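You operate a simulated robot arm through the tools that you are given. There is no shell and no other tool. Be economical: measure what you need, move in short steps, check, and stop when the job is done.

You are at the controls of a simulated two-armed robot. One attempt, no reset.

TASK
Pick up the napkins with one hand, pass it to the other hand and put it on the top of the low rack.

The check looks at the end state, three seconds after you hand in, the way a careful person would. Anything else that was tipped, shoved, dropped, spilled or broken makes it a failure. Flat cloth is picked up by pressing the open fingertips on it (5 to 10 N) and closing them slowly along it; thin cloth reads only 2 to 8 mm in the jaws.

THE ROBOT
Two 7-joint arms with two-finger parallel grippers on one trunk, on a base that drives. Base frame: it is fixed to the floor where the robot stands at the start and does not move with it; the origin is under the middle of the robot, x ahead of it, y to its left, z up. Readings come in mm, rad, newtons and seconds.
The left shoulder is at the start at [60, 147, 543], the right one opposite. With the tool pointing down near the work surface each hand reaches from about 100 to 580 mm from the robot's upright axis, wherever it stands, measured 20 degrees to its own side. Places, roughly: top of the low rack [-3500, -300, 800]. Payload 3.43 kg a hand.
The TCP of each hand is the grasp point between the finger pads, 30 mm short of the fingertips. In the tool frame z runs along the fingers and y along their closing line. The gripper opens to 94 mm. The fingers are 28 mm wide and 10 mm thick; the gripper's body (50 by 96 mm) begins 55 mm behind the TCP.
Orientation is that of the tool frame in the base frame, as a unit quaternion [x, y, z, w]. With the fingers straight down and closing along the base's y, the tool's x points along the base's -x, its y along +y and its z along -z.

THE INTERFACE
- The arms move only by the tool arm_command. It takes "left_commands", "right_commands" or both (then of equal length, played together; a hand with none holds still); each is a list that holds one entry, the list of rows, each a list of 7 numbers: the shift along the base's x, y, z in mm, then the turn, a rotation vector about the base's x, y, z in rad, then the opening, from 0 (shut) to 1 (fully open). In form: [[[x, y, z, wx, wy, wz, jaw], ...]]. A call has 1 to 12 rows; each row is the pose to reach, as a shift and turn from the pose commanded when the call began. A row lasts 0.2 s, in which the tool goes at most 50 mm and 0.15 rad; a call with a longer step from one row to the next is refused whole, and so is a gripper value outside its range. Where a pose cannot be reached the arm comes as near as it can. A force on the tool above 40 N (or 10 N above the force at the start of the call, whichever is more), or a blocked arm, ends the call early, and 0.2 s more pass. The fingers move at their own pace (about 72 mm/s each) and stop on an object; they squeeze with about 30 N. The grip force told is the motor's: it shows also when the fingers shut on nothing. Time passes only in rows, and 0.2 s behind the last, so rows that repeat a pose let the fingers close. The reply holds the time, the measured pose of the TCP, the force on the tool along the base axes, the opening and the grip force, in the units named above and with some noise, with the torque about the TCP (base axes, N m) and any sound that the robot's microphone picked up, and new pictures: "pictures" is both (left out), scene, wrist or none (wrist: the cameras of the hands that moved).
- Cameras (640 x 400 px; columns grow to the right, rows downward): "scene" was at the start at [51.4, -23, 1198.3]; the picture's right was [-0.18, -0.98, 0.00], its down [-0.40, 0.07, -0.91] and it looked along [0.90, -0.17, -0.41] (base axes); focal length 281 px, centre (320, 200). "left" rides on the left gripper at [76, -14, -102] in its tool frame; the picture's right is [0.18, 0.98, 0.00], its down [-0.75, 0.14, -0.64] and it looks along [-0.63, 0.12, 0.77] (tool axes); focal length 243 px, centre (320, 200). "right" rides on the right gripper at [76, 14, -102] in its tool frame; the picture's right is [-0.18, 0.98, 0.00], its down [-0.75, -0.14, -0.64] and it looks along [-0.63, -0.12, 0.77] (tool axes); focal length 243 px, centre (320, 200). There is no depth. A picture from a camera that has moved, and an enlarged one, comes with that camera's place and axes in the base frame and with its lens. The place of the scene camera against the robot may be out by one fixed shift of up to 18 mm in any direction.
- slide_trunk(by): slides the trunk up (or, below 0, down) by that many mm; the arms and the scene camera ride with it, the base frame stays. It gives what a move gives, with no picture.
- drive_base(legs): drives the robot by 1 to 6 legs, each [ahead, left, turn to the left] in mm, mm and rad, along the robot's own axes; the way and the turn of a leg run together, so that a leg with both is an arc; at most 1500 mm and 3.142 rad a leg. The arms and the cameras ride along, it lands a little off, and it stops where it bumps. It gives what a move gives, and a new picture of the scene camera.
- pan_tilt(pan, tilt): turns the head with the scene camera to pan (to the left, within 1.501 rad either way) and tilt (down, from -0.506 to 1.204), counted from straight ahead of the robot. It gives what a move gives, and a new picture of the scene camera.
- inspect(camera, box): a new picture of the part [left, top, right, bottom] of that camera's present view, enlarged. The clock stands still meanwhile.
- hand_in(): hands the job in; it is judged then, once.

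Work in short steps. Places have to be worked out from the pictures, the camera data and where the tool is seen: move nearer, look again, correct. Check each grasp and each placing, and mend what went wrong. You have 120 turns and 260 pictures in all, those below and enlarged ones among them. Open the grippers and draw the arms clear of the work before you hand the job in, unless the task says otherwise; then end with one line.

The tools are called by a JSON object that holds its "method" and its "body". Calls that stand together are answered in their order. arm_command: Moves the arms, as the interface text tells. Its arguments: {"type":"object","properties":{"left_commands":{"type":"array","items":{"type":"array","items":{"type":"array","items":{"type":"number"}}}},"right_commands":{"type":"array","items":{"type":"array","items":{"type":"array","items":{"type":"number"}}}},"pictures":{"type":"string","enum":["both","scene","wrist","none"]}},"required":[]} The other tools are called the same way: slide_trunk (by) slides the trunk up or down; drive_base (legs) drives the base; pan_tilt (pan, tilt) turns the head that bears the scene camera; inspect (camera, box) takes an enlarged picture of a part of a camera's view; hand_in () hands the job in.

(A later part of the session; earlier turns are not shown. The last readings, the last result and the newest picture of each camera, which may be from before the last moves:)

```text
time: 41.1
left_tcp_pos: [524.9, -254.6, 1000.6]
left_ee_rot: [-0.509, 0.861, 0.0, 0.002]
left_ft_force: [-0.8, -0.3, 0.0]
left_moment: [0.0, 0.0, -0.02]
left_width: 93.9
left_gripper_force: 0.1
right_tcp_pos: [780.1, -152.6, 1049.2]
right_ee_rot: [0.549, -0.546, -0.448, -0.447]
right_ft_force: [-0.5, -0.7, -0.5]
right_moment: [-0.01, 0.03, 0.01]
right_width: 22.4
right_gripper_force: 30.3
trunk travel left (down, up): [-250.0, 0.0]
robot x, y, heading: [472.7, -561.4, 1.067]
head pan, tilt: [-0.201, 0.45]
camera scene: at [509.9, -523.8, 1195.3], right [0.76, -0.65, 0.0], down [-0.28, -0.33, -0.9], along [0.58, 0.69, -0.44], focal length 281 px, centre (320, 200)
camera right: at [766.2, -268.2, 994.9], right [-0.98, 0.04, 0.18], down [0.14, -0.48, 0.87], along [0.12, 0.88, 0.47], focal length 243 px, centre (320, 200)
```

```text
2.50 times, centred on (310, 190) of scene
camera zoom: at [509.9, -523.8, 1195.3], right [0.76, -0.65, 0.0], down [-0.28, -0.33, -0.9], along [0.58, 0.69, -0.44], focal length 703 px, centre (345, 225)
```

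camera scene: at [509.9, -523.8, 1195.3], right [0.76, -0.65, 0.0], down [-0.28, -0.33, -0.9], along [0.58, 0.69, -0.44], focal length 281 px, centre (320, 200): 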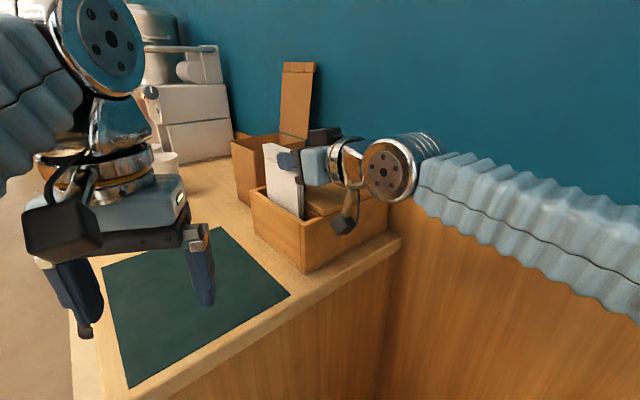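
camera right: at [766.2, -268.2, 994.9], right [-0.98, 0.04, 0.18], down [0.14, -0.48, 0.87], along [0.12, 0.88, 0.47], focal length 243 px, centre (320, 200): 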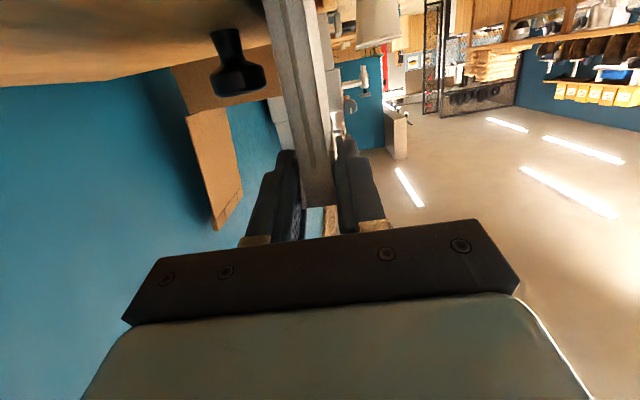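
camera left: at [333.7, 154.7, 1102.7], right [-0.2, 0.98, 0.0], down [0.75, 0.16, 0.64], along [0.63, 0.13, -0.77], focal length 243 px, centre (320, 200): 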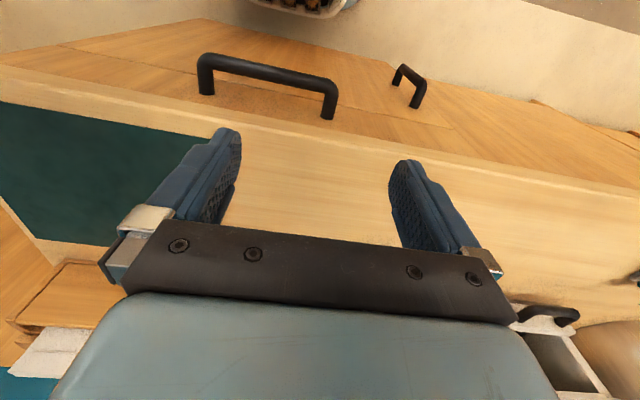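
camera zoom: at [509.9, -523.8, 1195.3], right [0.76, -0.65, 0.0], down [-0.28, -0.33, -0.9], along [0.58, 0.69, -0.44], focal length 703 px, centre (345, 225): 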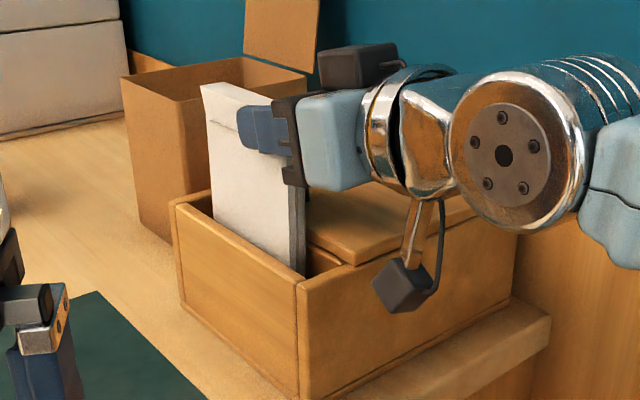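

The packet comes up cleanly. Continue lifting another 60 mm.

{"method": "arm_command", "body": {"right_commands": [[[0, 0, 15, 0, 0, 0, 0], [0, 0, 30, 0, 0, 0, 0], [0, 0, 45, 0, 0, 0, 0], [0, 0, 60, 0, 0, 0, 0]]], "pictures": "none"}}

{"method": "inspect", "body": {"camera": "scene", "box": [230, 90, 390, 250]}}

```text
time: 42.1
left_tcp_pos: [526.2, -254.9, 1000.2]
left_ee_rot: [-0.509, 0.861, 0.0, 0.002]
left_ft_force: [-0.3, 0.0, 0.1]
left_moment: [-0.02, -0.04, 0.01]
left_width: 93.9
left_gripper_force: 0.1
right_tcp_pos: [780.0, -152.3, 1108.3]
right_ee_rot: [0.547, -0.547, -0.448, -0.449]
right_ft_force: [-0.7, 0.1, 0.0]
right_moment: [-0.02, -0.02, 0.03]
right_width: 22.6
right_gripper_force: 29.3
trunk travel left (down, up): [-250.0, 0.0]
robot x, y, heading: [471.9, -564.6, 1.075]
head pan, tilt: [-0.201, 0.45]
```

```text
2.50 times, centred on (310, 170) of scene
camera zoom: at [509.9, -523.8, 1195.3], right [0.76, -0.65, 0.0], down [-0.28, -0.33, -0.9], along [0.58, 0.69, -0.44], focal length 703 px, centre (345, 275)
```

zoom: 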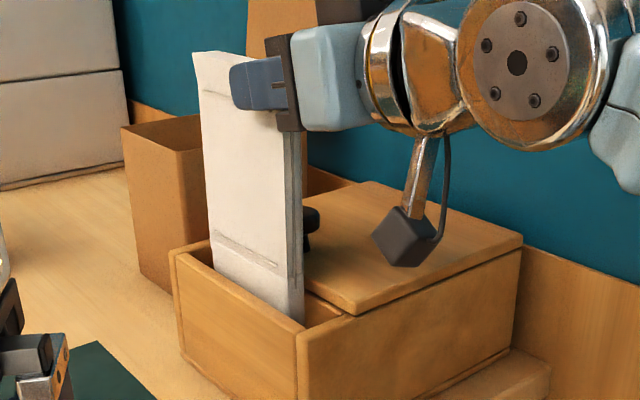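

The packet is long; its bottom is still inside the bin. Continue up 60 mm.

{"method": "arm_command", "body": {"right_commands": [[[0, 0, 15, 0, 0, 0, 0], [0, 0, 30, 0, 0, 0, 0], [0, 0, 45, 0, 0, 0, 0], [0, 0, 60, 0, 0, 0, 0]]], "pictures": "none"}}

{"method": "inspect", "body": {"camera": "scene", "box": [230, 60, 420, 250]}}

```text
time: 43.1
left_tcp_pos: [525.5, -253.3, 998.9]
left_ee_rot: [-0.509, 0.861, 0.0, 0.002]
left_ft_force: [-1.2, 0.1, 0.2]
left_moment: [-0.03, 0.01, 0.01]
left_width: 93.9
left_gripper_force: 0.0
right_tcp_pos: [780.2, -153.1, 1169.6]
right_ee_rot: [0.548, -0.546, -0.448, -0.448]
right_ft_force: [0.2, -1.0, 1.1]
right_moment: [-0.04, -0.01, -0.01]
right_width: 22.4
right_gripper_force: 30.6
trunk travel left (down, up): [-250.0, 0.0]
robot x, y, heading: [475.5, -564.0, 1.066]
head pan, tilt: [-0.201, 0.45]
```

```text
2.11 times, centred on (325, 155) of scene
camera zoom: at [509.9, -523.8, 1195.3], right [0.76, -0.65, 0.0], down [-0.28, -0.33, -0.9], along [0.58, 0.69, -0.44], focal length 592 px, centre (310, 295)
```

zoom: 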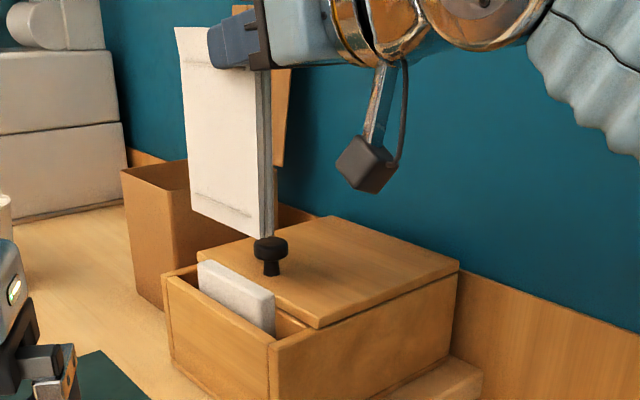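

The packet is free (≈165 × 110 × 22 mm); a separate white piece stays in the bin. I'll raise slightly, then back away to open floor.

{"method": "arm_command", "body": {"right_commands": [[[0, -10, 12, 0, 0, 0, 0], [0, -30, 15, 0, 0, 0, 0], [0, -60, 15, 0, 0, 0, 0], [0, -90, 15, 0, 0, 0, 0]]], "pictures": "none"}}

{"method": "drive_base", "body": {"legs": [[-200, 0, 0], [-295, 534, 0]]}}

```text
time: 44.1
left_tcp_pos: [525.4, -254.3, 999.8]
left_ee_rot: [-0.509, 0.861, 0.0, 0.003]
left_ft_force: [-0.2, -0.4, -0.2]
left_moment: [-0.01, -0.01, -0.03]
left_width: 94.4
left_gripper_force: 0.1
right_tcp_pos: [781.0, -244.6, 1184.8]
right_ee_rot: [0.548, -0.547, -0.447, -0.448]
right_ft_force: [-0.9, 0.3, 0.1]
right_moment: [0.01, 0.01, -0.01]
right_width: 22.7
right_gripper_force: 29.8
trunk travel left (down, up): [-250.0, 0.0]
robot x, y, heading: [475.0, -560.7, 1.069]
head pan, tilt: [-0.201, 0.45]
```

```text
time: 48.7
left_tcp_pos: [-179.7, -437.6, 999.8]
left_ee_rot: [-0.509, 0.861, 0.0, 0.001]
left_ft_force: [0.0, 0.6, -0.3]
left_moment: [0.01, -0.01, 0.01]
left_width: 93.9
left_gripper_force: 0.0
right_tcp_pos: [76.8, -427.1, 1184.9]
right_ee_rot: [0.548, -0.547, -0.447, -0.448]
right_ft_force: [0.4, 0.1, -0.1]
right_moment: [0.0, 0.01, 0.03]
right_width: 22.6
right_gripper_force: 29.7
trunk travel left (down, up): [-250.0, 0.0]
robot x, y, heading: [-227.8, -745.2, 1.066]
head pan, tilt: [-0.201, 0.45]
camera scene: at [-195.2, -707.8, 1195.3], right [0.76, -0.65, 0.0], down [-0.28, -0.33, -0.9], along [0.58, 0.69, -0.44], focal length 281 px, centre (320, 200)
```

scene: 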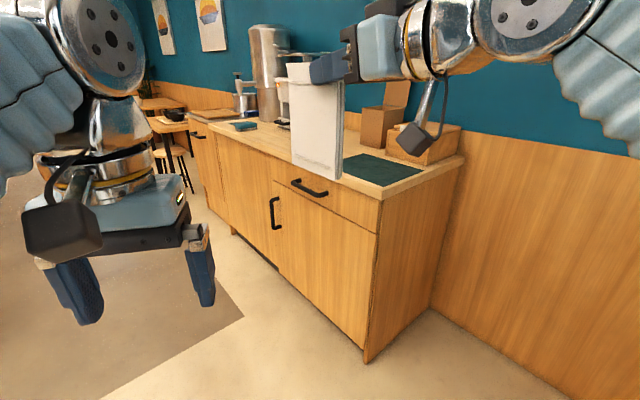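

Napkins held well and clear. Turn to face the rack (heading ≈ π) and look.

{"method": "drive_base", "body": {"legs": [[0, 0, 2.075]]}}

{"method": "pan_tilt", "body": {"pan": 0.0, "tilt": 0.2}}

```text
time: 54.0
left_tcp_pos: [-528.2, -835.2, 998.9]
left_ee_rot: [1.0, -0.021, -0.002, -0.001]
left_ft_force: [0.6, -0.1, -0.6]
left_moment: [-0.02, 0.0, 0.02]
left_width: 93.8
left_gripper_force: 0.1
right_tcp_pos: [-651.4, -612.8, 1185.8]
right_ee_rot: [0.753, 0.178, -0.616, 0.145]
right_ft_force: [0.5, 0.6, -0.6]
right_moment: [0.0, 0.0, 0.01]
right_width: 22.7
right_gripper_force: 30.1
trunk travel left (down, up): [-250.0, 0.0]
robot x, y, heading: [-231.3, -745.7, 3.098]
head pan, tilt: [-0.201, 0.45]
camera scene: at [-299.7, -730.7, 1195.3], right [0.24, 0.97, 0.0], down [0.42, -0.1, -0.9], along [-0.87, 0.22, -0.44], focal length 281 px, centre (320, 200)
```

scene: 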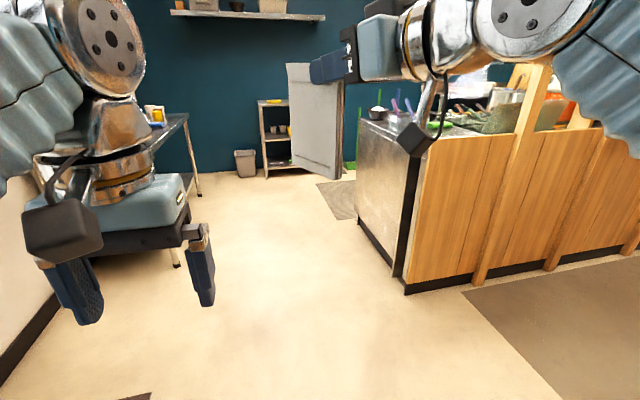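

```text
time: 54.7
left_tcp_pos: [-529.3, -835.9, 999.4]
left_ee_rot: [1.0, -0.02, -0.002, -0.001]
left_ft_force: [0.3, 0.4, 0.5]
left_moment: [-0.02, -0.04, -0.01]
left_width: 94.2
left_gripper_force: 0.0
right_tcp_pos: [-651.0, -612.9, 1184.5]
right_ee_rot: [0.753, 0.178, -0.617, 0.145]
right_ft_force: [1.1, -1.1, 1.1]
right_moment: [0.03, 0.01, -0.01]
right_width: 22.5
right_gripper_force: 30.2
trunk travel left (down, up): [-250.0, 0.0]
robot x, y, heading: [-230.4, -745.8, 3.099]
head pan, tilt: [0.0, 0.201]
camera scene: at [-303.6, -748.9, 1218.5], right [0.04, 1.0, 0.0], down [0.2, -0.01, -0.98], along [-0.98, 0.04, -0.2], focal length 281 px, centre (320, 200)
```

scene: 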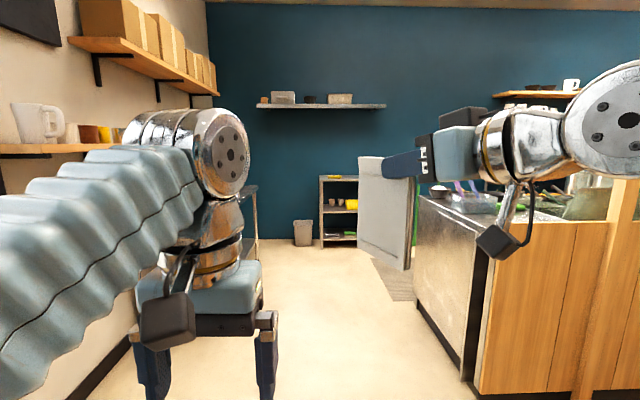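

Now set up the handover: bring the right hand (packet) low and in front, turning the packet plane across the robot, and yaw the left tool −90° while moving it aside.

{"method": "arm_command", "body": {"right_commands": [[[6.6, -7.2, -22, 0, 0, 0.097, 0], [13.3, -14.4, -45, 0, 0, 0.194, 0], [20, -21.5, -67, 0, 0, 0.291, 0], [26.5, -28.7, -89, 0, 0, 0.388, 0], [33.2, -36, -111, 0, 0, 0.4855, 0], [40, -43, -134, 0, 0, 0.5826, 0], [46.5, -50.3, -156, 0, 0, 0.68, 0], [53, -57.4, -178, 0, 0, 0.777, 0], [60, -64.6, -200, 0, 0, 0.874, 0], [66.4, -71.8, -223, 0, 0, 0.971, 0], [73, -79, -245, 0, 0, 1.068, 0]]], "left_commands": [[[0, -8, 0, 0, 0, -0.143, 1], [0, -20, 0, 0, 0, -0.286, 1], [-1, -32, 0, 0, 0, -0.428, 1], [-2, -44, 0, 0, 0, -0.571, 1], [-2, -55, 0, 0, 0, -0.714, 1], [-2, -65, 0, 0, 0, -0.857, 1], [-3, -72, 0, 0, 0, -1.0, 1], [-3, -80, 0, 0, 0, -1.142, 1], [-3, -80, 0, 0, 0, -1.285, 1], [-3, -80, 0, 0, 0, -1.428, 1], [-3, -80, 0, 0, 0, -1.571, 1]]]}}

```text
time: 57.1
left_tcp_pos: [-533.0, -915.6, 999.6]
left_ee_rot: [-0.691, 0.723, 0.001, 0.001]
left_ft_force: [0.4, 0.0, -1.3]
left_moment: [-0.03, 0.0, 0.02]
left_width: 94.1
left_gripper_force: 0.2
right_tcp_pos: [-577.6, -689.7, 940.7]
right_ee_rot: [0.557, 0.537, -0.457, 0.438]
right_ft_force: [-0.3, -0.5, -0.3]
right_moment: [-0.03, 0.0, -0.02]
right_width: 22.7
right_gripper_force: 29.6
trunk travel left (down, up): [-250.0, 0.0]
robot x, y, heading: [-228.6, -747.4, 3.104]
head pan, tilt: [0.0, 0.201]
camera scene: at [-303.5, -748.9, 1218.6], right [0.04, 1.0, 0.0], down [0.2, -0.01, -0.98], along [-0.98, 0.04, -0.2], focal length 281 px, centre (320, 200)
camera right: at [-559.8, -576.2, 886.4], right [0.98, -0.08, 0.18], down [-0.12, 0.49, 0.87], along [-0.15, -0.87, 0.47], focal length 243 px, centre (320, 200)
camera left: at [-521.4, -993.7, 1102.9], right [-0.99, -0.14, 0.0], down [-0.11, 0.76, 0.64], along [-0.09, 0.64, -0.77], focal length 243 px, centre (320, 200)
```

scene: 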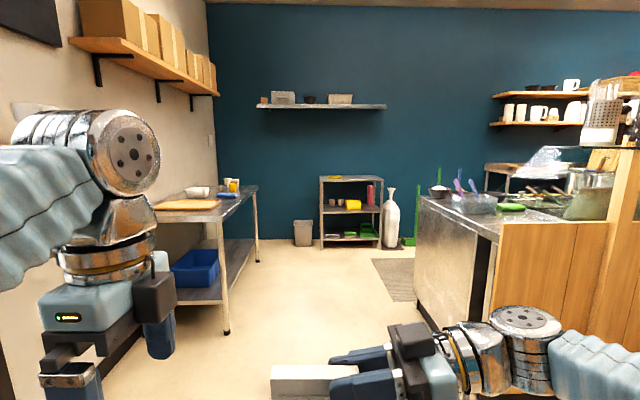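
right: 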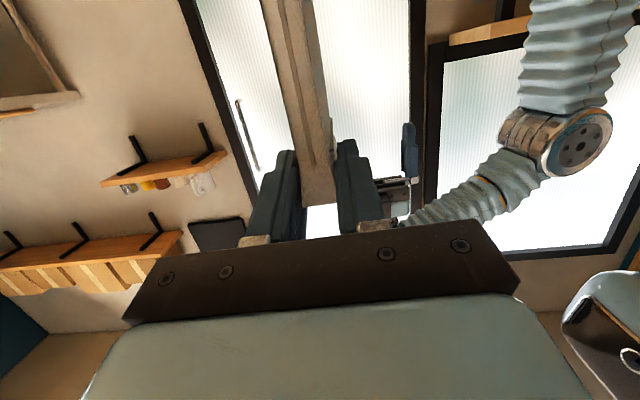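
left: 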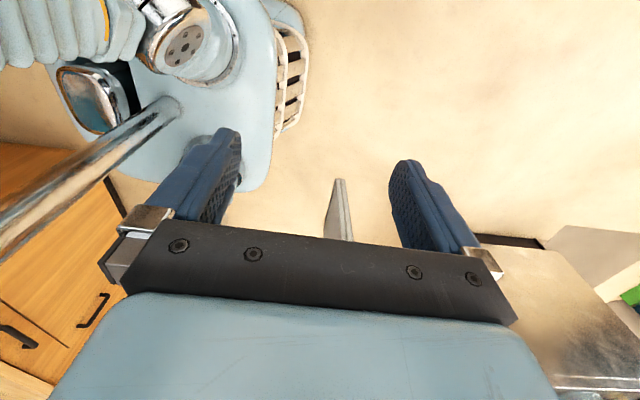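

The packet end is at about x −578, y −790, top z ≈ 948, and left jaws straddle that line. Move the left hand over the free top end first.

{"method": "arm_command", "body": {"left_commands": [[[-15, 40, 0, 0, 0, 0, 1], [-30, 80, 0, 0, 0, 0, 1], [-45, 120, 0, 0, 0, 0, 1], [-45, 150, 0, 0, 0, 0, 1]]]}}

{"method": "pan_tilt", "body": {"pan": 0.0, "tilt": 0.7}}

```text
time: 58.1
left_tcp_pos: [-577.1, -792.8, 1000.6]
left_ee_rot: [-0.692, 0.722, 0.003, 0.001]
left_ft_force: [-0.1, 0.0, 0.2]
left_moment: [0.0, -0.01, 0.01]
left_width: 94.2
left_gripper_force: 0.1
left hand out of reach, approached as far as the arm can: row 4
right_tcp_pos: [-578.9, -691.1, 942.2]
right_ee_rot: [0.557, 0.537, -0.457, 0.439]
right_ft_force: [-0.3, 0.2, 0.2]
right_moment: [-0.01, 0.0, -0.01]
right_width: 22.7
right_gripper_force: 30.3
trunk travel left (down, up): [-250.0, 0.0]
robot x, y, heading: [-229.4, -746.6, 3.1]
head pan, tilt: [0.0, 0.201]
camera scene: at [-303.9, -749.1, 1218.5], right [0.04, 1.0, 0.0], down [0.2, -0.01, -0.98], along [-0.98, 0.04, -0.2], focal length 281 px, centre (320, 200)
camera left: at [-564.3, -872.3, 1103.4], right [-0.99, -0.14, 0.0], down [-0.11, 0.76, 0.65], along [-0.09, 0.64, -0.76], focal length 243 px, centre (320, 200)
```

scene: 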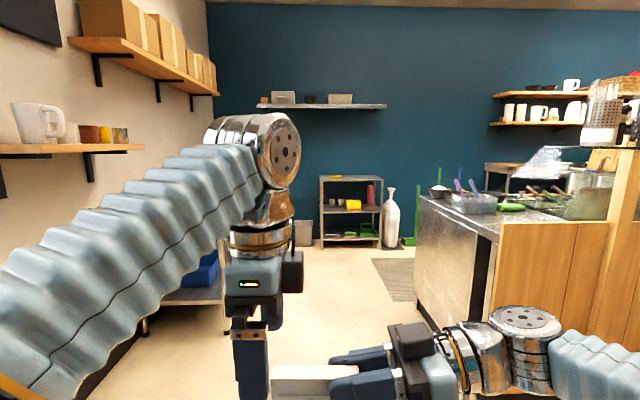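
left: 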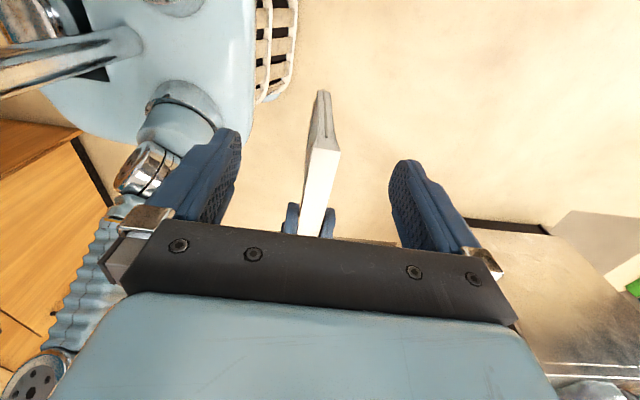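

```text
time: 59.0
left_tcp_pos: [-576.0, -795.5, 1000.4]
left_ee_rot: [-0.693, 0.721, 0.004, 0.001]
left_ft_force: [0.8, 0.7, 0.2]
left_moment: [0.04, -0.01, -0.02]
left_width: 93.6
left_gripper_force: 0.1
right_tcp_pos: [-577.9, -691.1, 941.4]
right_ee_rot: [0.558, 0.536, -0.457, 0.438]
right_ft_force: [-0.5, -0.1, 0.2]
right_moment: [0.03, 0.01, -0.02]
right_width: 22.6
right_gripper_force: 30.1
trunk travel left (down, up): [-250.0, 0.0]
robot x, y, heading: [-227.6, -746.6, 3.103]
head pan, tilt: [0.0, 0.7]
camera scene: at [-295.5, -749.2, 1173.2], right [0.04, 1.0, 0.0], down [0.64, -0.03, -0.77], along [-0.76, 0.03, -0.64], focal length 281 px, centre (320, 200)
```

scene: 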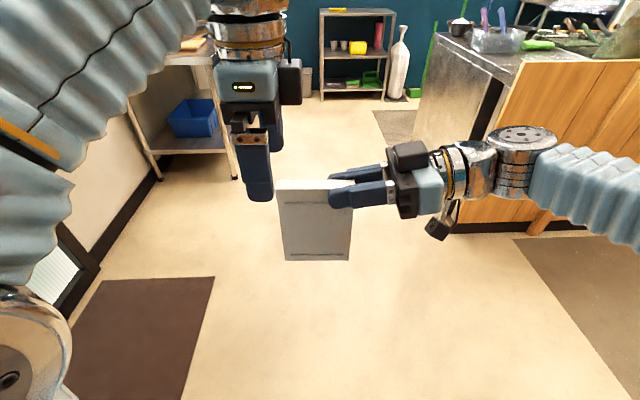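

Left is at its height limit there, so lower the right hand 80 mm, then bring the left over at z ≈ 935.

{"method": "arm_command", "body": {"right_commands": [[[0, 0, -20, 0, 0, 0, 0], [0, 0, -40, 0, 0, 0, 0], [0, 0, -60, 0, 0, 0, 0], [0, 0, -80, 0, 0, 0, 0], [0, 0, -80, 0, 0, 0, 0], [0, 0, -80, 0, 0, 0, 0], [0, 0, -80, 0, 0, 0, 0]]], "left_commands": [[[0, 0, 0, 0, 0, 0, 1], [0, 0, 0, 0, 0, 0, 1], [0, 0, -20, 0, 0, 0, 1], [0, 0, -40, 0, 0, 0, 1], [0, 10, -55, 0, 0, 0, 1], [0, 22, -65, 0, 0, 0, 1], [-1, 32, -65, 0, 0, 0, 1]]]}}

```text
time: 60.6
left_tcp_pos: [-577.8, -763.4, 933.9]
left_ee_rot: [-0.691, 0.723, 0.0, 0.002]
left_ft_force: [-0.1, -0.4, -0.4]
left_moment: [0.02, -0.02, 0.03]
left_width: 94.0
left_gripper_force: 0.0
right_tcp_pos: [-579.5, -688.4, 862.9]
right_ee_rot: [0.558, 0.536, -0.458, 0.439]
right_ft_force: [0.1, 0.1, 0.5]
right_moment: [0.03, -0.04, 0.01]
right_width: 22.6
right_gripper_force: 30.2
trunk travel left (down, up): [-250.0, 0.0]
robot x, y, heading: [-232.0, -745.2, 3.099]
head pan, tilt: [0.0, 0.7]
camera scene: at [-295.4, -749.3, 1173.2], right [0.04, 1.0, 0.0], down [0.64, -0.03, -0.76], along [-0.76, 0.03, -0.64], focal length 281 px, centre (320, 200)
camera right: at [-560.1, -574.2, 807.3], right [0.98, -0.08, 0.18], down [-0.12, 0.49, 0.87], along [-0.15, -0.87, 0.47], focal length 243 px, centre (320, 200)
camera left: at [-566.5, -840.6, 1037.5], right [-0.99, -0.14, 0.0], down [-0.11, 0.76, 0.64], along [-0.09, 0.64, -0.77], focal length 243 px, centre (320, 200)
```

scene: 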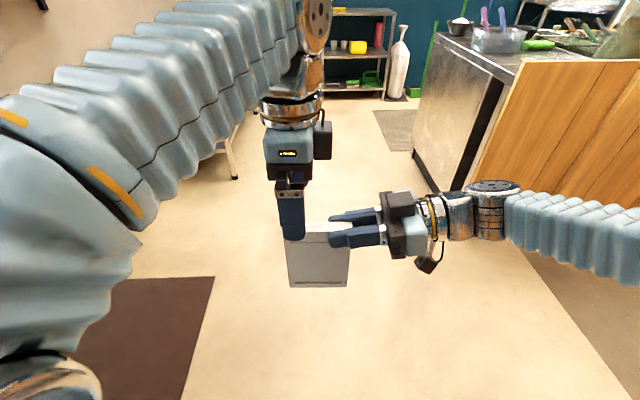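
right: 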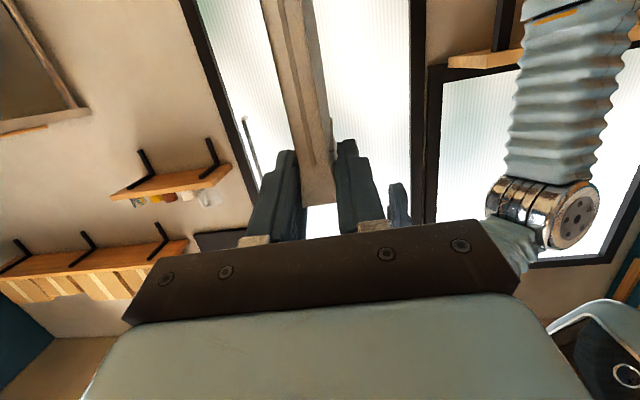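
left: 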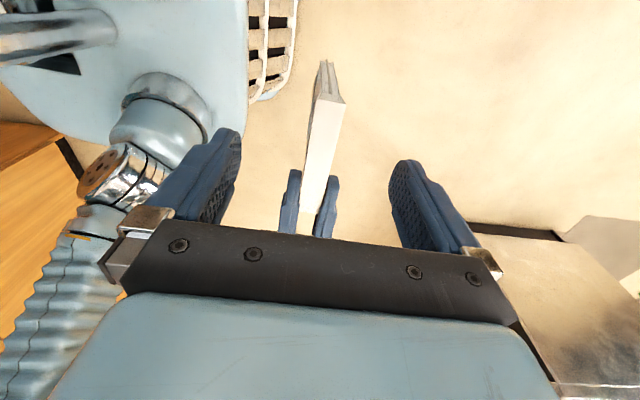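

Aligned. Lower the left hand 75 mm over the packet's free end and close.

{"method": "arm_command", "body": {"left_commands": [[[0, 0, -18, 0, 0, 0, 1], [0, 0, -36, 0, 0, 0, 1], [0, 0, -54, 0, 0, 0, 1], [0, 0, -66, 0, 0, 0, 0.8], [0, 0, -75, 0, 0, 0, 0.6], [0, 0, -75, 0, 0, 0, 0.4], [0, 0, -75, 0, 0, 0, 0.3], [0, 0, -75, 0, 0, 0, 0.2], [0, 0, -75, 0, 0, 0, 0.1], [0, 0, -75, 0, 0, 0, 0], [0, 0, -75, 0, 0, 0, 0]]]}}

```text
time: 63.0
left_tcp_pos: [-582.0, -764.5, 857.8]
left_ee_rot: [-0.692, 0.722, 0.0, 0.002]
left_ft_force: [-2.6, 0.7, -1.5]
left_moment: [-0.06, 0.0, 0.21]
left_width: 24.1
left_gripper_force: 29.9
right_tcp_pos: [-578.3, -688.0, 860.7]
right_ee_rot: [0.558, 0.537, -0.456, 0.438]
right_ft_force: [3.5, -0.6, 0.8]
right_moment: [-0.05, -0.02, 0.0]
right_width: 22.7
right_gripper_force: 30.2
trunk travel left (down, up): [-250.0, 0.0]
robot x, y, heading: [-229.9, -746.2, 3.099]
head pan, tilt: [0.0, 0.7]
camera scene: at [-295.4, -749.2, 1173.2], right [0.04, 1.0, 0.0], down [0.64, -0.03, -0.76], along [-0.76, 0.03, -0.64], focal length 281 px, centre (320, 200)
camera left: at [-569.3, -841.7, 961.5], right [-0.99, -0.14, 0.0], down [-0.11, 0.76, 0.64], along [-0.09, 0.64, -0.77], focal length 243 px, centre (320, 200)
```

scene: 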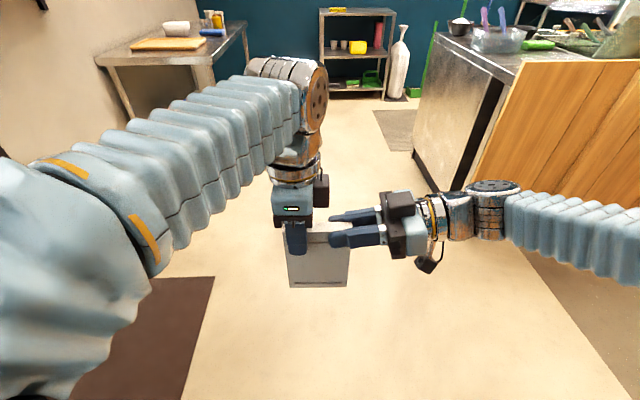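
left: 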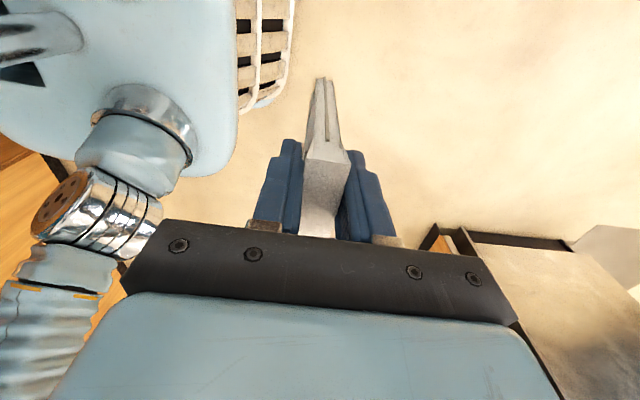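

Left holds (24 mm, 30 N). Release the right hand and withdraw it along its axis.

{"method": "arm_command", "body": {"right_commands": [[[0, 0, 0, 0, 0, 0, 0.3], [0, 0, 0, 0, 0, 0, 0.45], [0, 0, 0, 0, 0, 0, 0.5], [2, 25, 5, 0, 0, 0, 0.5], [4, 55, 11, 0, 0, 0, 0.5], [6, 90, 18, 0, 0, 0, 0.5], [6, 120, 24, 0, 0, 0, 0.5]]]}}

```text
time: 64.7
left_tcp_pos: [-580.5, -763.9, 858.3]
left_ee_rot: [-0.692, 0.722, 0.001, 0.002]
left_ft_force: [-0.4, -0.9, -0.6]
left_moment: [0.0, 0.0, 0.03]
left_width: 23.7
left_gripper_force: 29.6
right_tcp_pos: [-572.5, -572.7, 884.6]
right_ee_rot: [0.558, 0.536, -0.457, 0.438]
right_ft_force: [0.9, -0.6, -0.2]
right_moment: [-0.02, 0.0, 0.01]
right_width: 46.9
right_gripper_force: 0.0
trunk travel left (down, up): [-250.0, 0.0]
robot x, y, heading: [-230.6, -747.5, 3.102]
head pan, tilt: [0.0, 0.7]
camera scene: at [-295.4, -749.3, 1173.1], right [0.04, 1.0, 0.0], down [0.64, -0.03, -0.76], along [-0.76, 0.03, -0.64], focal length 281 px, centre (320, 200)
camera right: at [-553.7, -458.0, 829.4], right [0.98, -0.08, 0.18], down [-0.12, 0.49, 0.87], along [-0.15, -0.87, 0.47], focal length 243 px, centre (320, 200)
```

scene: 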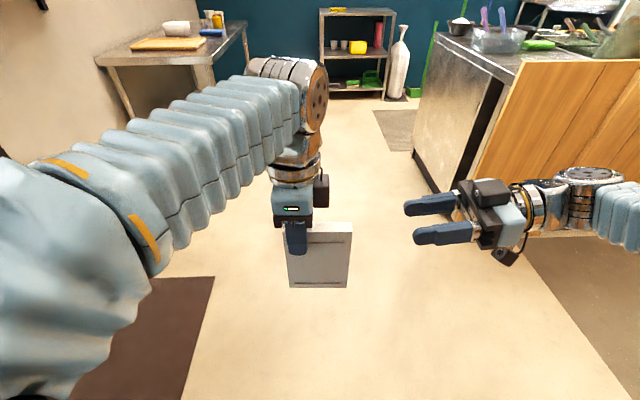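
right: 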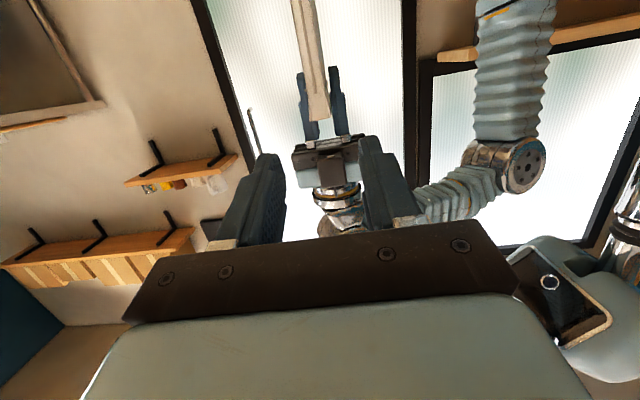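

Handover succeeded. Tuck the right arm to tool-down close to the body before driving.

{"method": "arm_command", "body": {"right_commands": [[[8, 0, 10, 0.137, 0, 0, 0.5], [16, 0, 20, 0.274, 0, 0, 0.5], [24, 0, 30, 0.411, 0, 0, 0.5], [32, 0, 40, 0.548, 0, 0, 0.5], [40, 0, 50, 0.685, 0, 0, 0.5], [48, 0, 60, 0.823, 0, 0, 0.5], [56, 0, 70, 0.96, 0, 0, 0.5], [64, 0, 75, 1.097, 0, 0, 0.5], [72, 0, 75, 1.234, 0, 0, 0.5], [80, 0, 75, 1.371, 0, 0, 0.5]]], "pictures": "none"}}

{"method": "drive_base", "body": {"legs": [[1000, 0, 0.04], [900, 0, 0]]}}

{"method": "pan_tilt", "body": {"pan": -0.2, "tilt": 0.35}}

```text
time: 66.8
left_tcp_pos: [-580.6, -764.4, 859.2]
left_ee_rot: [-0.693, 0.721, 0.001, 0.001]
left_ft_force: [-0.3, 0.8, -0.5]
left_moment: [-0.02, 0.02, -0.02]
left_width: 24.1
left_gripper_force: 29.9
right_tcp_pos: [-495.2, -570.9, 960.4]
right_ee_rot: [0.709, 0.705, -0.014, -0.014]
right_ft_force: [-0.2, 0.6, -0.4]
right_moment: [-0.03, 0.03, -0.02]
right_width: 46.8
right_gripper_force: 0.1
trunk travel left (down, up): [-250.0, 0.0]
robot x, y, heading: [-231.5, -746.8, 3.096]
head pan, tilt: [0.0, 0.7]
```

```text
time: 76.3
left_tcp_pos: [-2467.8, -722.2, 859.4]
left_ee_rot: [-0.699, 0.716, 0.0, 0.001]
left_ft_force: [0.0, 0.0, 0.1]
left_moment: [-0.01, -0.01, 0.01]
left_width: 24.0
left_gripper_force: 30.0
right_tcp_pos: [-2384.7, -527.0, 959.4]
right_ee_rot: [0.702, 0.712, -0.015, -0.014]
right_ft_force: [1.1, 0.3, 0.2]
right_moment: [-0.02, -0.02, -0.02]
right_width: 47.3
right_gripper_force: 0.1
trunk travel left (down, up): [-250.0, 0.0]
robot x, y, heading: [-2114.5, -698.4, 3.115]
head pan, tilt: [0.0, 0.7]
camera scene: at [-2183.2, -701.8, 1173.2], right [0.02, 1.0, 0.0], down [0.64, -0.02, -0.76], along [-0.76, 0.02, -0.64], focal length 281 px, centre (320, 200)
```

scene: 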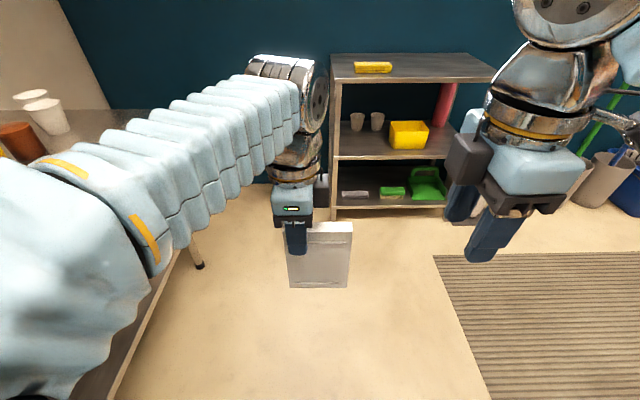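

```text
time: 77.2
left_tcp_pos: [-2468.6, -721.7, 859.5]
left_ee_rot: [-0.698, 0.716, 0.001, 0.001]
left_ft_force: [0.3, 0.4, -0.3]
left_moment: [0.01, -0.03, -0.04]
left_width: 24.0
left_gripper_force: 29.7
right_tcp_pos: [-2384.3, -527.8, 959.0]
right_ee_rot: [0.703, 0.711, -0.014, -0.014]
right_ft_force: [-0.2, 0.1, 0.4]
right_moment: [0.01, -0.01, 0.01]
right_width: 47.1
right_gripper_force: 0.1
trunk travel left (down, up): [-250.0, 0.0]
robot x, y, heading: [-2123.2, -697.8, 3.117]
head pan, tilt: [-0.201, 0.351]
camera scene: at [-2189.1, -683.1, 1204.5], right [0.22, 0.97, 0.0], down [0.34, -0.08, -0.94], along [-0.92, 0.21, -0.34], focal length 281 px, centre (320, 200)
```

scene: 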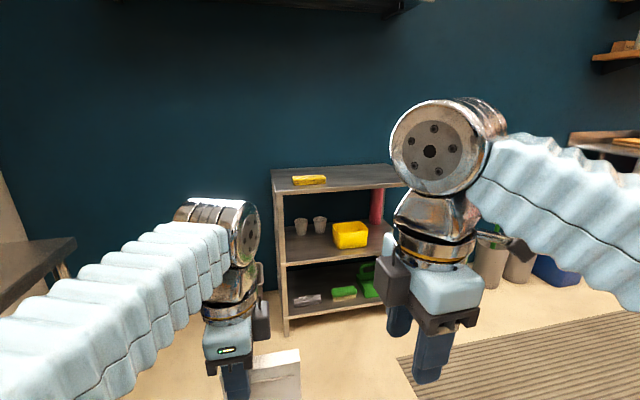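

The rack top (z ≈ 790, front edge x ≈ −3400, y from −615 to +60) has a yellow object near y −400; free space is to its right around y −200. Drive nearer.

{"method": "drive_base", "body": {"legs": [[450, 0, 0.024], [180, -310, 0]]}}

{"method": "pan_tilt", "body": {"pan": -0.1, "tilt": 0.5}}

```text
time: 81.8
left_tcp_pos: [-3091.3, -407.8, 858.5]
left_ee_rot: [-0.706, 0.708, 0.001, 0.003]
left_ft_force: [-0.1, -0.3, -0.4]
left_moment: [0.02, 0.0, -0.02]
left_width: 23.7
left_gripper_force: 29.9
right_tcp_pos: [-3012.4, -211.8, 959.6]
right_ee_rot: [0.695, 0.719, -0.014, -0.014]
right_ft_force: [-0.2, -0.2, 0.4]
right_moment: [-0.01, -0.01, -0.03]
right_width: 46.9
right_gripper_force: 0.0
trunk travel left (down, up): [-250.0, 0.0]
robot x, y, heading: [-2743.7, -379.9, 3.143]
head pan, tilt: [-0.201, 0.351]
camera scene: at [-2813.2, -362.7, 1204.6], right [0.2, 0.98, 0.0], down [0.34, -0.07, -0.94], along [-0.92, 0.19, -0.34], focal length 281 px, centre (320, 200)
```

scene: 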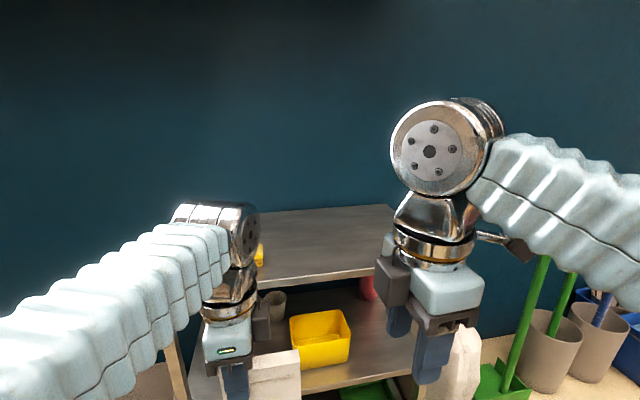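

```text
time: 82.5
left_tcp_pos: [-3092.3, -407.9, 858.6]
left_ee_rot: [-0.707, 0.708, 0.0, 0.002]
left_ft_force: [-0.3, -0.7, 0.1]
left_moment: [0.04, -0.02, 0.01]
left_width: 23.9
left_gripper_force: 29.4
right_tcp_pos: [-3012.8, -210.9, 960.3]
right_ee_rot: [0.694, 0.719, -0.014, -0.014]
right_ft_force: [-0.7, 0.3, -0.6]
right_moment: [0.0, -0.02, -0.02]
right_width: 47.1
right_gripper_force: 0.0
trunk travel left (down, up): [-250.0, 0.0]
robot x, y, heading: [-2742.5, -375.6, 3.141]
head pan, tilt: [-0.099, 0.499]
camera scene: at [-2812.6, -372.1, 1190.9], right [0.1, 0.99, 0.0], down [0.48, -0.05, -0.88], along [-0.87, 0.09, -0.48], focal length 281 px, centre (320, 200)
```

scene: 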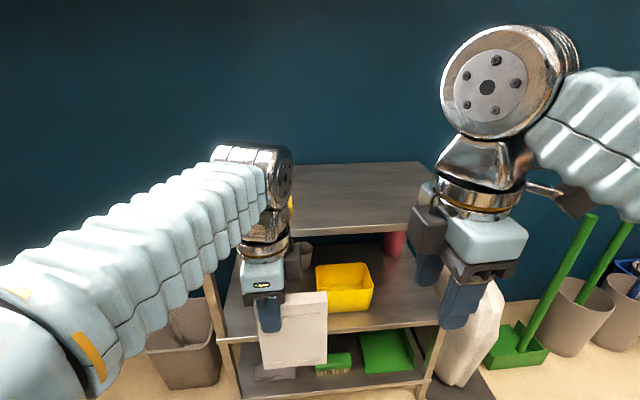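

Rack top is at z ≈ 808, front edge x ≈ −3345, back ≈ −3770. Pitch the left tool up to ~17° below horizontal (packet pointing ahead), and move the right hand aside.

{"method": "arm_command", "body": {"left_commands": [[[0, 0, 10, 0, 0.141, 0, 0], [0, 0, 20, 0, 0.282, 0, 0], [0, 0, 30, 0, 0.424, 0, 0], [0, 0, 40, 0, 0.565, 0, 0], [0, 0, 50, 0, 0.706, 0, 0], [0, 0, 60, 0, 0.847, 0, 0], [0, 0, 70, 0, 0.989, 0, 0], [0, 0, 80, 0, 1.13, 0, 0], [0, 0, 85, 0, 1.271, 0, 0]]], "right_commands": [[[10, 20, 0, 0, 0, 0, 0.5], [20, 40, 0, 0, 0, 0, 0.5], [30, 60, 0, 0, 0, 0, 0.5], [40, 80, 0, 0, 0, 0, 0.5], [40, 100, 0, 0, 0, 0, 0.5], [40, 120, 0, 0, 0, 0, 0.5], [40, 140, 0, 0, 0, 0, 0.5], [40, 150, 0, 0, 0, 0, 0.5], [40, 150, 0, 0, 0, 0, 0.5]]]}}

```text
time: 84.5
left_tcp_pos: [-3091.7, -408.5, 944.8]
left_ee_rot: [-0.567, 0.571, 0.421, -0.419]
left_ft_force: [-0.3, -0.2, -0.1]
left_moment: [0.01, 0.01, 0.0]
left_width: 23.9
left_gripper_force: 29.7
right_tcp_pos: [-2973.1, -60.1, 961.1]
right_ee_rot: [0.695, 0.718, -0.014, -0.015]
right_ft_force: [-0.7, -0.3, -0.1]
right_moment: [0.0, -0.01, 0.04]
right_width: 47.2
right_gripper_force: 0.0
trunk travel left (down, up): [-250.0, 0.0]
robot x, y, heading: [-2745.1, -375.5, 3.141]
head pan, tilt: [-0.099, 0.499]
camera scene: at [-2812.7, -372.1, 1190.9], right [0.1, 0.99, 0.0], down [0.48, -0.05, -0.88], along [-0.87, 0.09, -0.48], focal length 281 px, centre (320, 200)
camera right: at [-2957.2, 15.7, 1061.9], right [0.99, -0.15, -0.04], down [-0.09, -0.76, 0.65], along [-0.13, -0.64, -0.76], focal length 243 px, centre (320, 200)
camera left: at [-2989.3, -484.6, 961.8], right [-0.29, -0.18, 0.94], down [0.57, 0.75, 0.32], along [-0.77, 0.63, -0.11], focal length 243 px, centre (320, 200)
```

scene: 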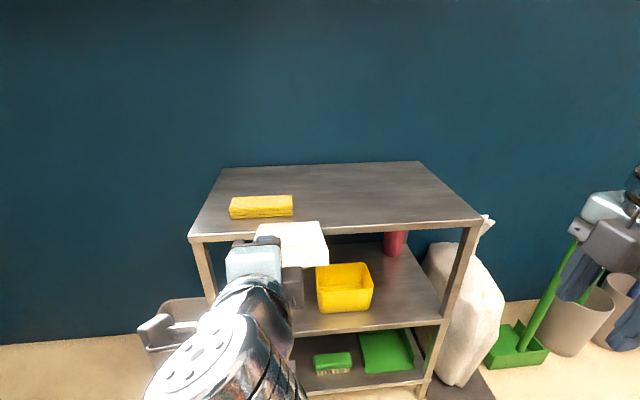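
right: 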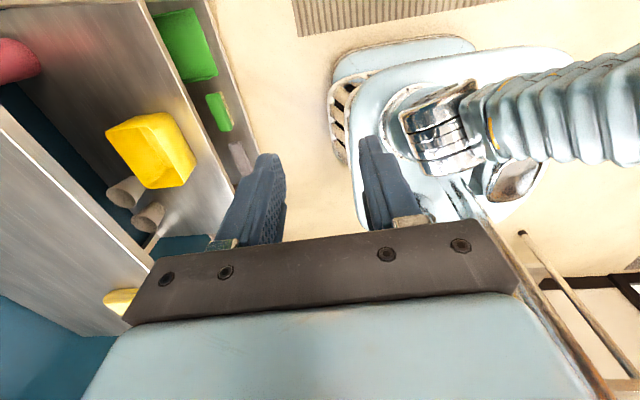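
left: 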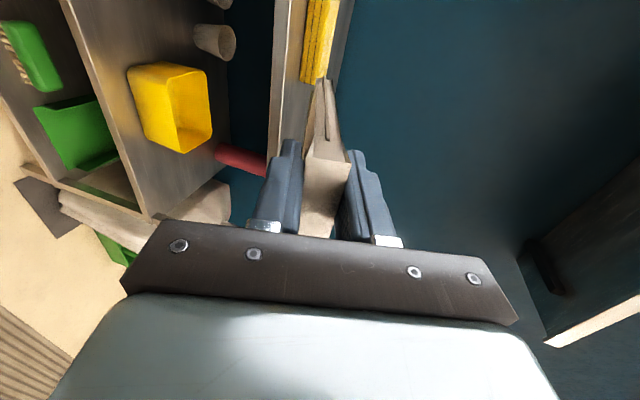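

Now the rack top is clear to see: yellow block at y −533…−381; free area to its right. Drive 140 mm closer.

{"method": "drive_base", "body": {"legs": [[140, 0, 0]]}}

{"method": "arm_command", "body": {"left_commands": [[[0, 35, 0, 0, 0, 0, 0], [0, 75, 0, 0, 0, 0, 0], [0, 115, 0, 0, 0, 0, 0], [-20, 150, 0, 0, 0, 0, 0], [-50, 173, 0, 0, 0, 0, 0], [-90, 173, 0, 0, 0, 0, 0], [-130, 173, 0, 0, 0, 0, 0]]], "pictures": "both"}}

```text
time: 85.8
left_tcp_pos: [-3232.5, -408.3, 945.3]
left_ee_rot: [0.57, -0.569, -0.418, 0.421]
left_ft_force: [0.0, -0.5, 0.4]
left_moment: [0.02, 0.0, 0.03]
left_width: 24.0
left_gripper_force: 29.9
right_tcp_pos: [-3115.8, -62.2, 961.5]
right_ee_rot: [0.692, 0.721, -0.015, -0.014]
right_ft_force: [-0.4, 0.0, -1.0]
right_moment: [-0.03, 0.02, 0.01]
right_width: 46.8
right_gripper_force: 0.1
trunk travel left (down, up): [-250.0, 0.0]
robot x, y, heading: [-2883.4, -375.5, -3.135]
head pan, tilt: [-0.099, 0.499]
camera scene: at [-2952.6, -372.7, 1190.9], right [0.09, 1.0, 0.0], down [0.48, -0.05, -0.88], along [-0.87, 0.08, -0.48], focal length 281 px, centre (320, 200)
```

scene: 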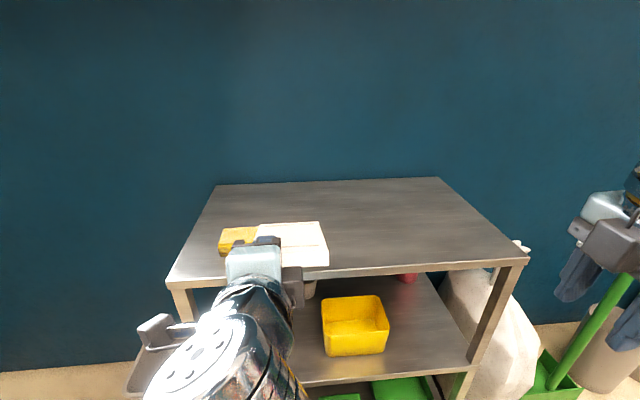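

```text
time: 86.9
left_tcp_pos: [-3274.4, -284.8, 953.1]
left_ee_rot: [0.609, -0.562, -0.429, 0.359]
left_ft_force: [-0.7, -0.4, -0.8]
left_moment: [0.04, -0.03, 0.0]
left_width: 23.9
left_gripper_force: 29.7
right_tcp_pos: [-3114.9, -62.7, 959.9]
right_ee_rot: [0.692, 0.721, -0.015, -0.015]
right_ft_force: [0.8, -0.5, 0.4]
right_moment: [0.02, 0.05, -0.02]
right_width: 47.1
right_gripper_force: 0.1
trunk travel left (down, up): [-250.0, 0.0]
robot x, y, heading: [-2886.3, -379.3, -3.139]
head pan, tilt: [-0.099, 0.499]
stopped in row 5 (left hand): the arm was blocked; the commanded pose is now the measured one
camera scene: at [-2952.3, -373.2, 1190.9], right [0.09, 1.0, 0.0], down [0.48, -0.04, -0.88], along [-0.87, 0.08, -0.48], focal length 281 px, centre (320, 200)
camera left: at [-3173.0, -363.7, 969.1], right [-0.37, -0.29, 0.88], down [0.54, 0.7, 0.46], along [-0.75, 0.65, -0.1], focal length 243 px, centre (320, 200)
```

scene: 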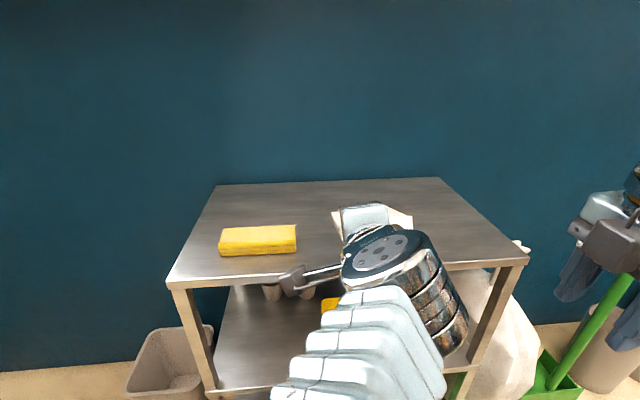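
left: 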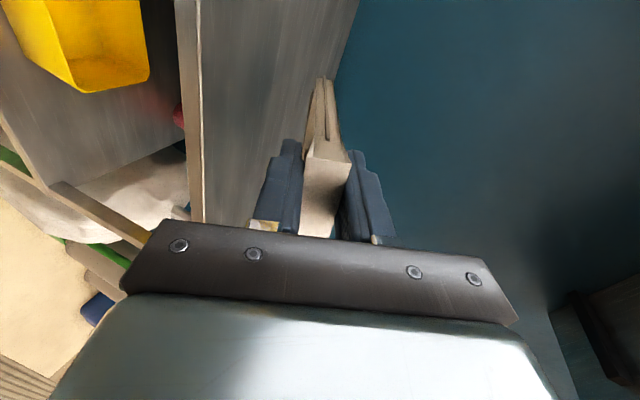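

The arm hit a joint limit when reaching across. Restore its pose, and instead turn the base ~0.3 rad to the right to aim at the free area.

{"method": "arm_command", "body": {"left_commands": [[[15, -20, -2, -0.04, 0.028, 0.003, 0], [30, -50, -4, -0.08, 0.056, 0.006, 0], [42, -85, -6, -0.122, 0.085, 0.009, 0], [42, -123, -8, -0.122, 0.085, 0.009, 0]]], "pictures": "none"}}

{"method": "drive_base", "body": {"legs": [[0, 0, -0.3]]}}

```text
time: 87.9
left_tcp_pos: [-3232.9, -407.1, 945.1]
left_ee_rot: [-0.569, 0.57, 0.418, -0.421]
left_ft_force: [0.3, 0.5, -0.5]
left_moment: [-0.04, 0.03, 0.0]
left_width: 23.8
left_gripper_force: 30.3
right_tcp_pos: [-3115.6, -62.6, 960.4]
right_ee_rot: [0.692, 0.721, -0.015, -0.015]
right_ft_force: [0.7, 0.0, 0.9]
right_moment: [-0.04, -0.01, -0.02]
right_width: 46.9
right_gripper_force: 0.0
trunk travel left (down, up): [-250.0, 0.0]
robot x, y, heading: [-2878.8, -376.7, -3.137]
head pan, tilt: [-0.099, 0.499]
```

```text
time: 89.3
left_tcp_pos: [-3227.4, -300.7, 943.8]
left_ee_rot: [-0.476, 0.65, 0.476, -0.353]
left_ft_force: [-0.2, 0.4, -0.7]
left_moment: [0.0, 0.0, 0.02]
left_width: 23.8
left_gripper_force: 29.7
right_tcp_pos: [-3011.5, -8.2, 960.3]
right_ee_rot: [0.794, 0.608, -0.012, -0.015]
right_ft_force: [-0.3, 0.9, 0.4]
right_moment: [0.01, 0.02, -0.01]
right_width: 46.9
right_gripper_force: 0.1
trunk travel left (down, up): [-250.0, 0.0]
robot x, y, heading: [-2883.8, -376.0, 2.842]
head pan, tilt: [-0.099, 0.499]
camera scene: at [-2947.5, -355.0, 1190.9], right [0.39, 0.92, 0.0], down [0.44, -0.19, -0.88], along [-0.81, 0.34, -0.48], focal length 281 px, centre (320, 200)
```

scene: 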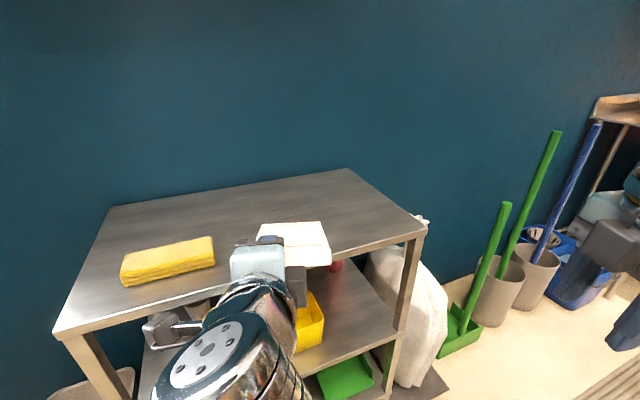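

Aligned. Extend 200 mm along the robot's heading, then descend partway.

{"method": "arm_command", "body": {"left_commands": [[[-38, 12, 0, 0, 0, 0, 0], [-76, 24, 0, 0, 0, 0, 0], [-114, 35, 0, 0, 0, 0, 0], [-152, 47, 0, 0, 0, 0, 0], [-191, 59, 0, 0, 0, 0, 0], [-191, 59, -20, 0, 0, 0, 0], [-191, 59, -40, 0, 0, 0, 0], [-191, 59, -55, 0, 0, 0, 0]]]}}

{"method": "inspect", "body": {"camera": "left", "box": [180, 30, 440, 250]}}

```text
time: 91.1
left_tcp_pos: [-3416.7, -240.3, 888.1]
left_ee_rot: [-0.477, 0.649, 0.476, -0.353]
left_ft_force: [-0.2, 0.7, 0.2]
left_moment: [0.0, -0.02, 0.05]
left_width: 24.0
left_gripper_force: 30.3
right_tcp_pos: [-3011.4, -8.1, 960.9]
right_ee_rot: [0.794, 0.608, -0.012, -0.016]
right_ft_force: [-0.7, 0.3, 0.1]
right_moment: [-0.01, -0.02, 0.01]
right_width: 46.6
right_gripper_force: 0.0
trunk travel left (down, up): [-250.0, 0.0]
robot x, y, heading: [-2880.9, -374.2, 2.839]
head pan, tilt: [-0.099, 0.499]
camera scene: at [-2947.5, -355.1, 1190.9], right [0.39, 0.92, 0.0], down [0.44, -0.19, -0.88], along [-0.81, 0.34, -0.48], focal length 281 px, centre (320, 200)
camera left: at [-3341.4, -343.3, 906.0], right [-0.33, -0.09, 0.94], down [0.77, 0.55, 0.32], along [-0.55, 0.83, -0.12], focal length 243 px, centre (320, 200)
```

scene: 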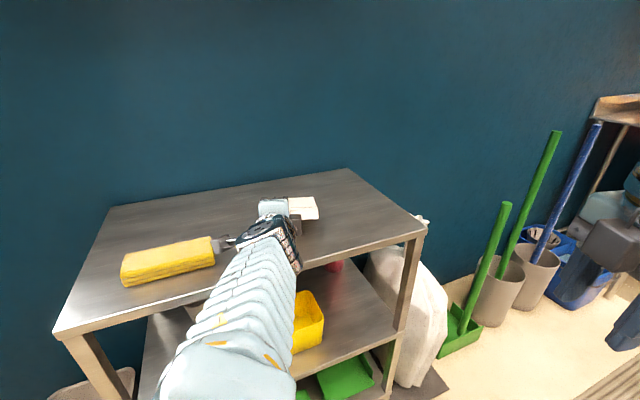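
left: 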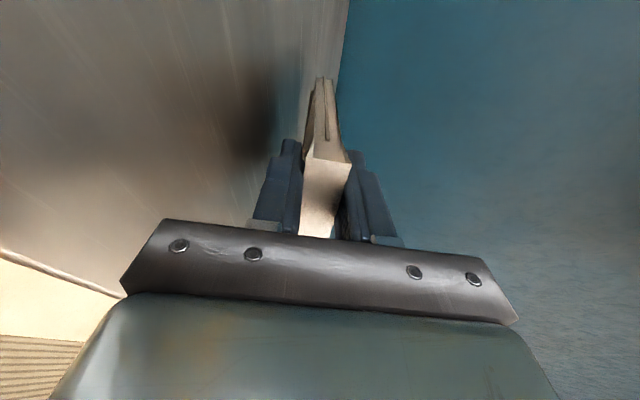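

```text
1.82 times, centred on (310, 140) of left
camera zoom: at [-3341.4, -343.3, 906.0], right [-0.33, -0.09, 0.94], down [0.77, 0.55, 0.32], along [-0.55, 0.83, -0.12], focal length 441 px, centre (338, 309)
```

zoom: 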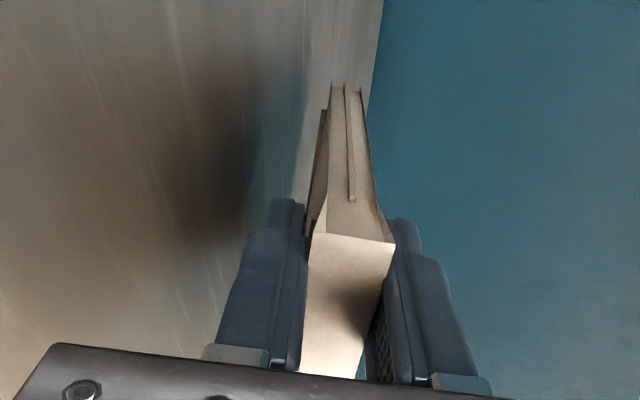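

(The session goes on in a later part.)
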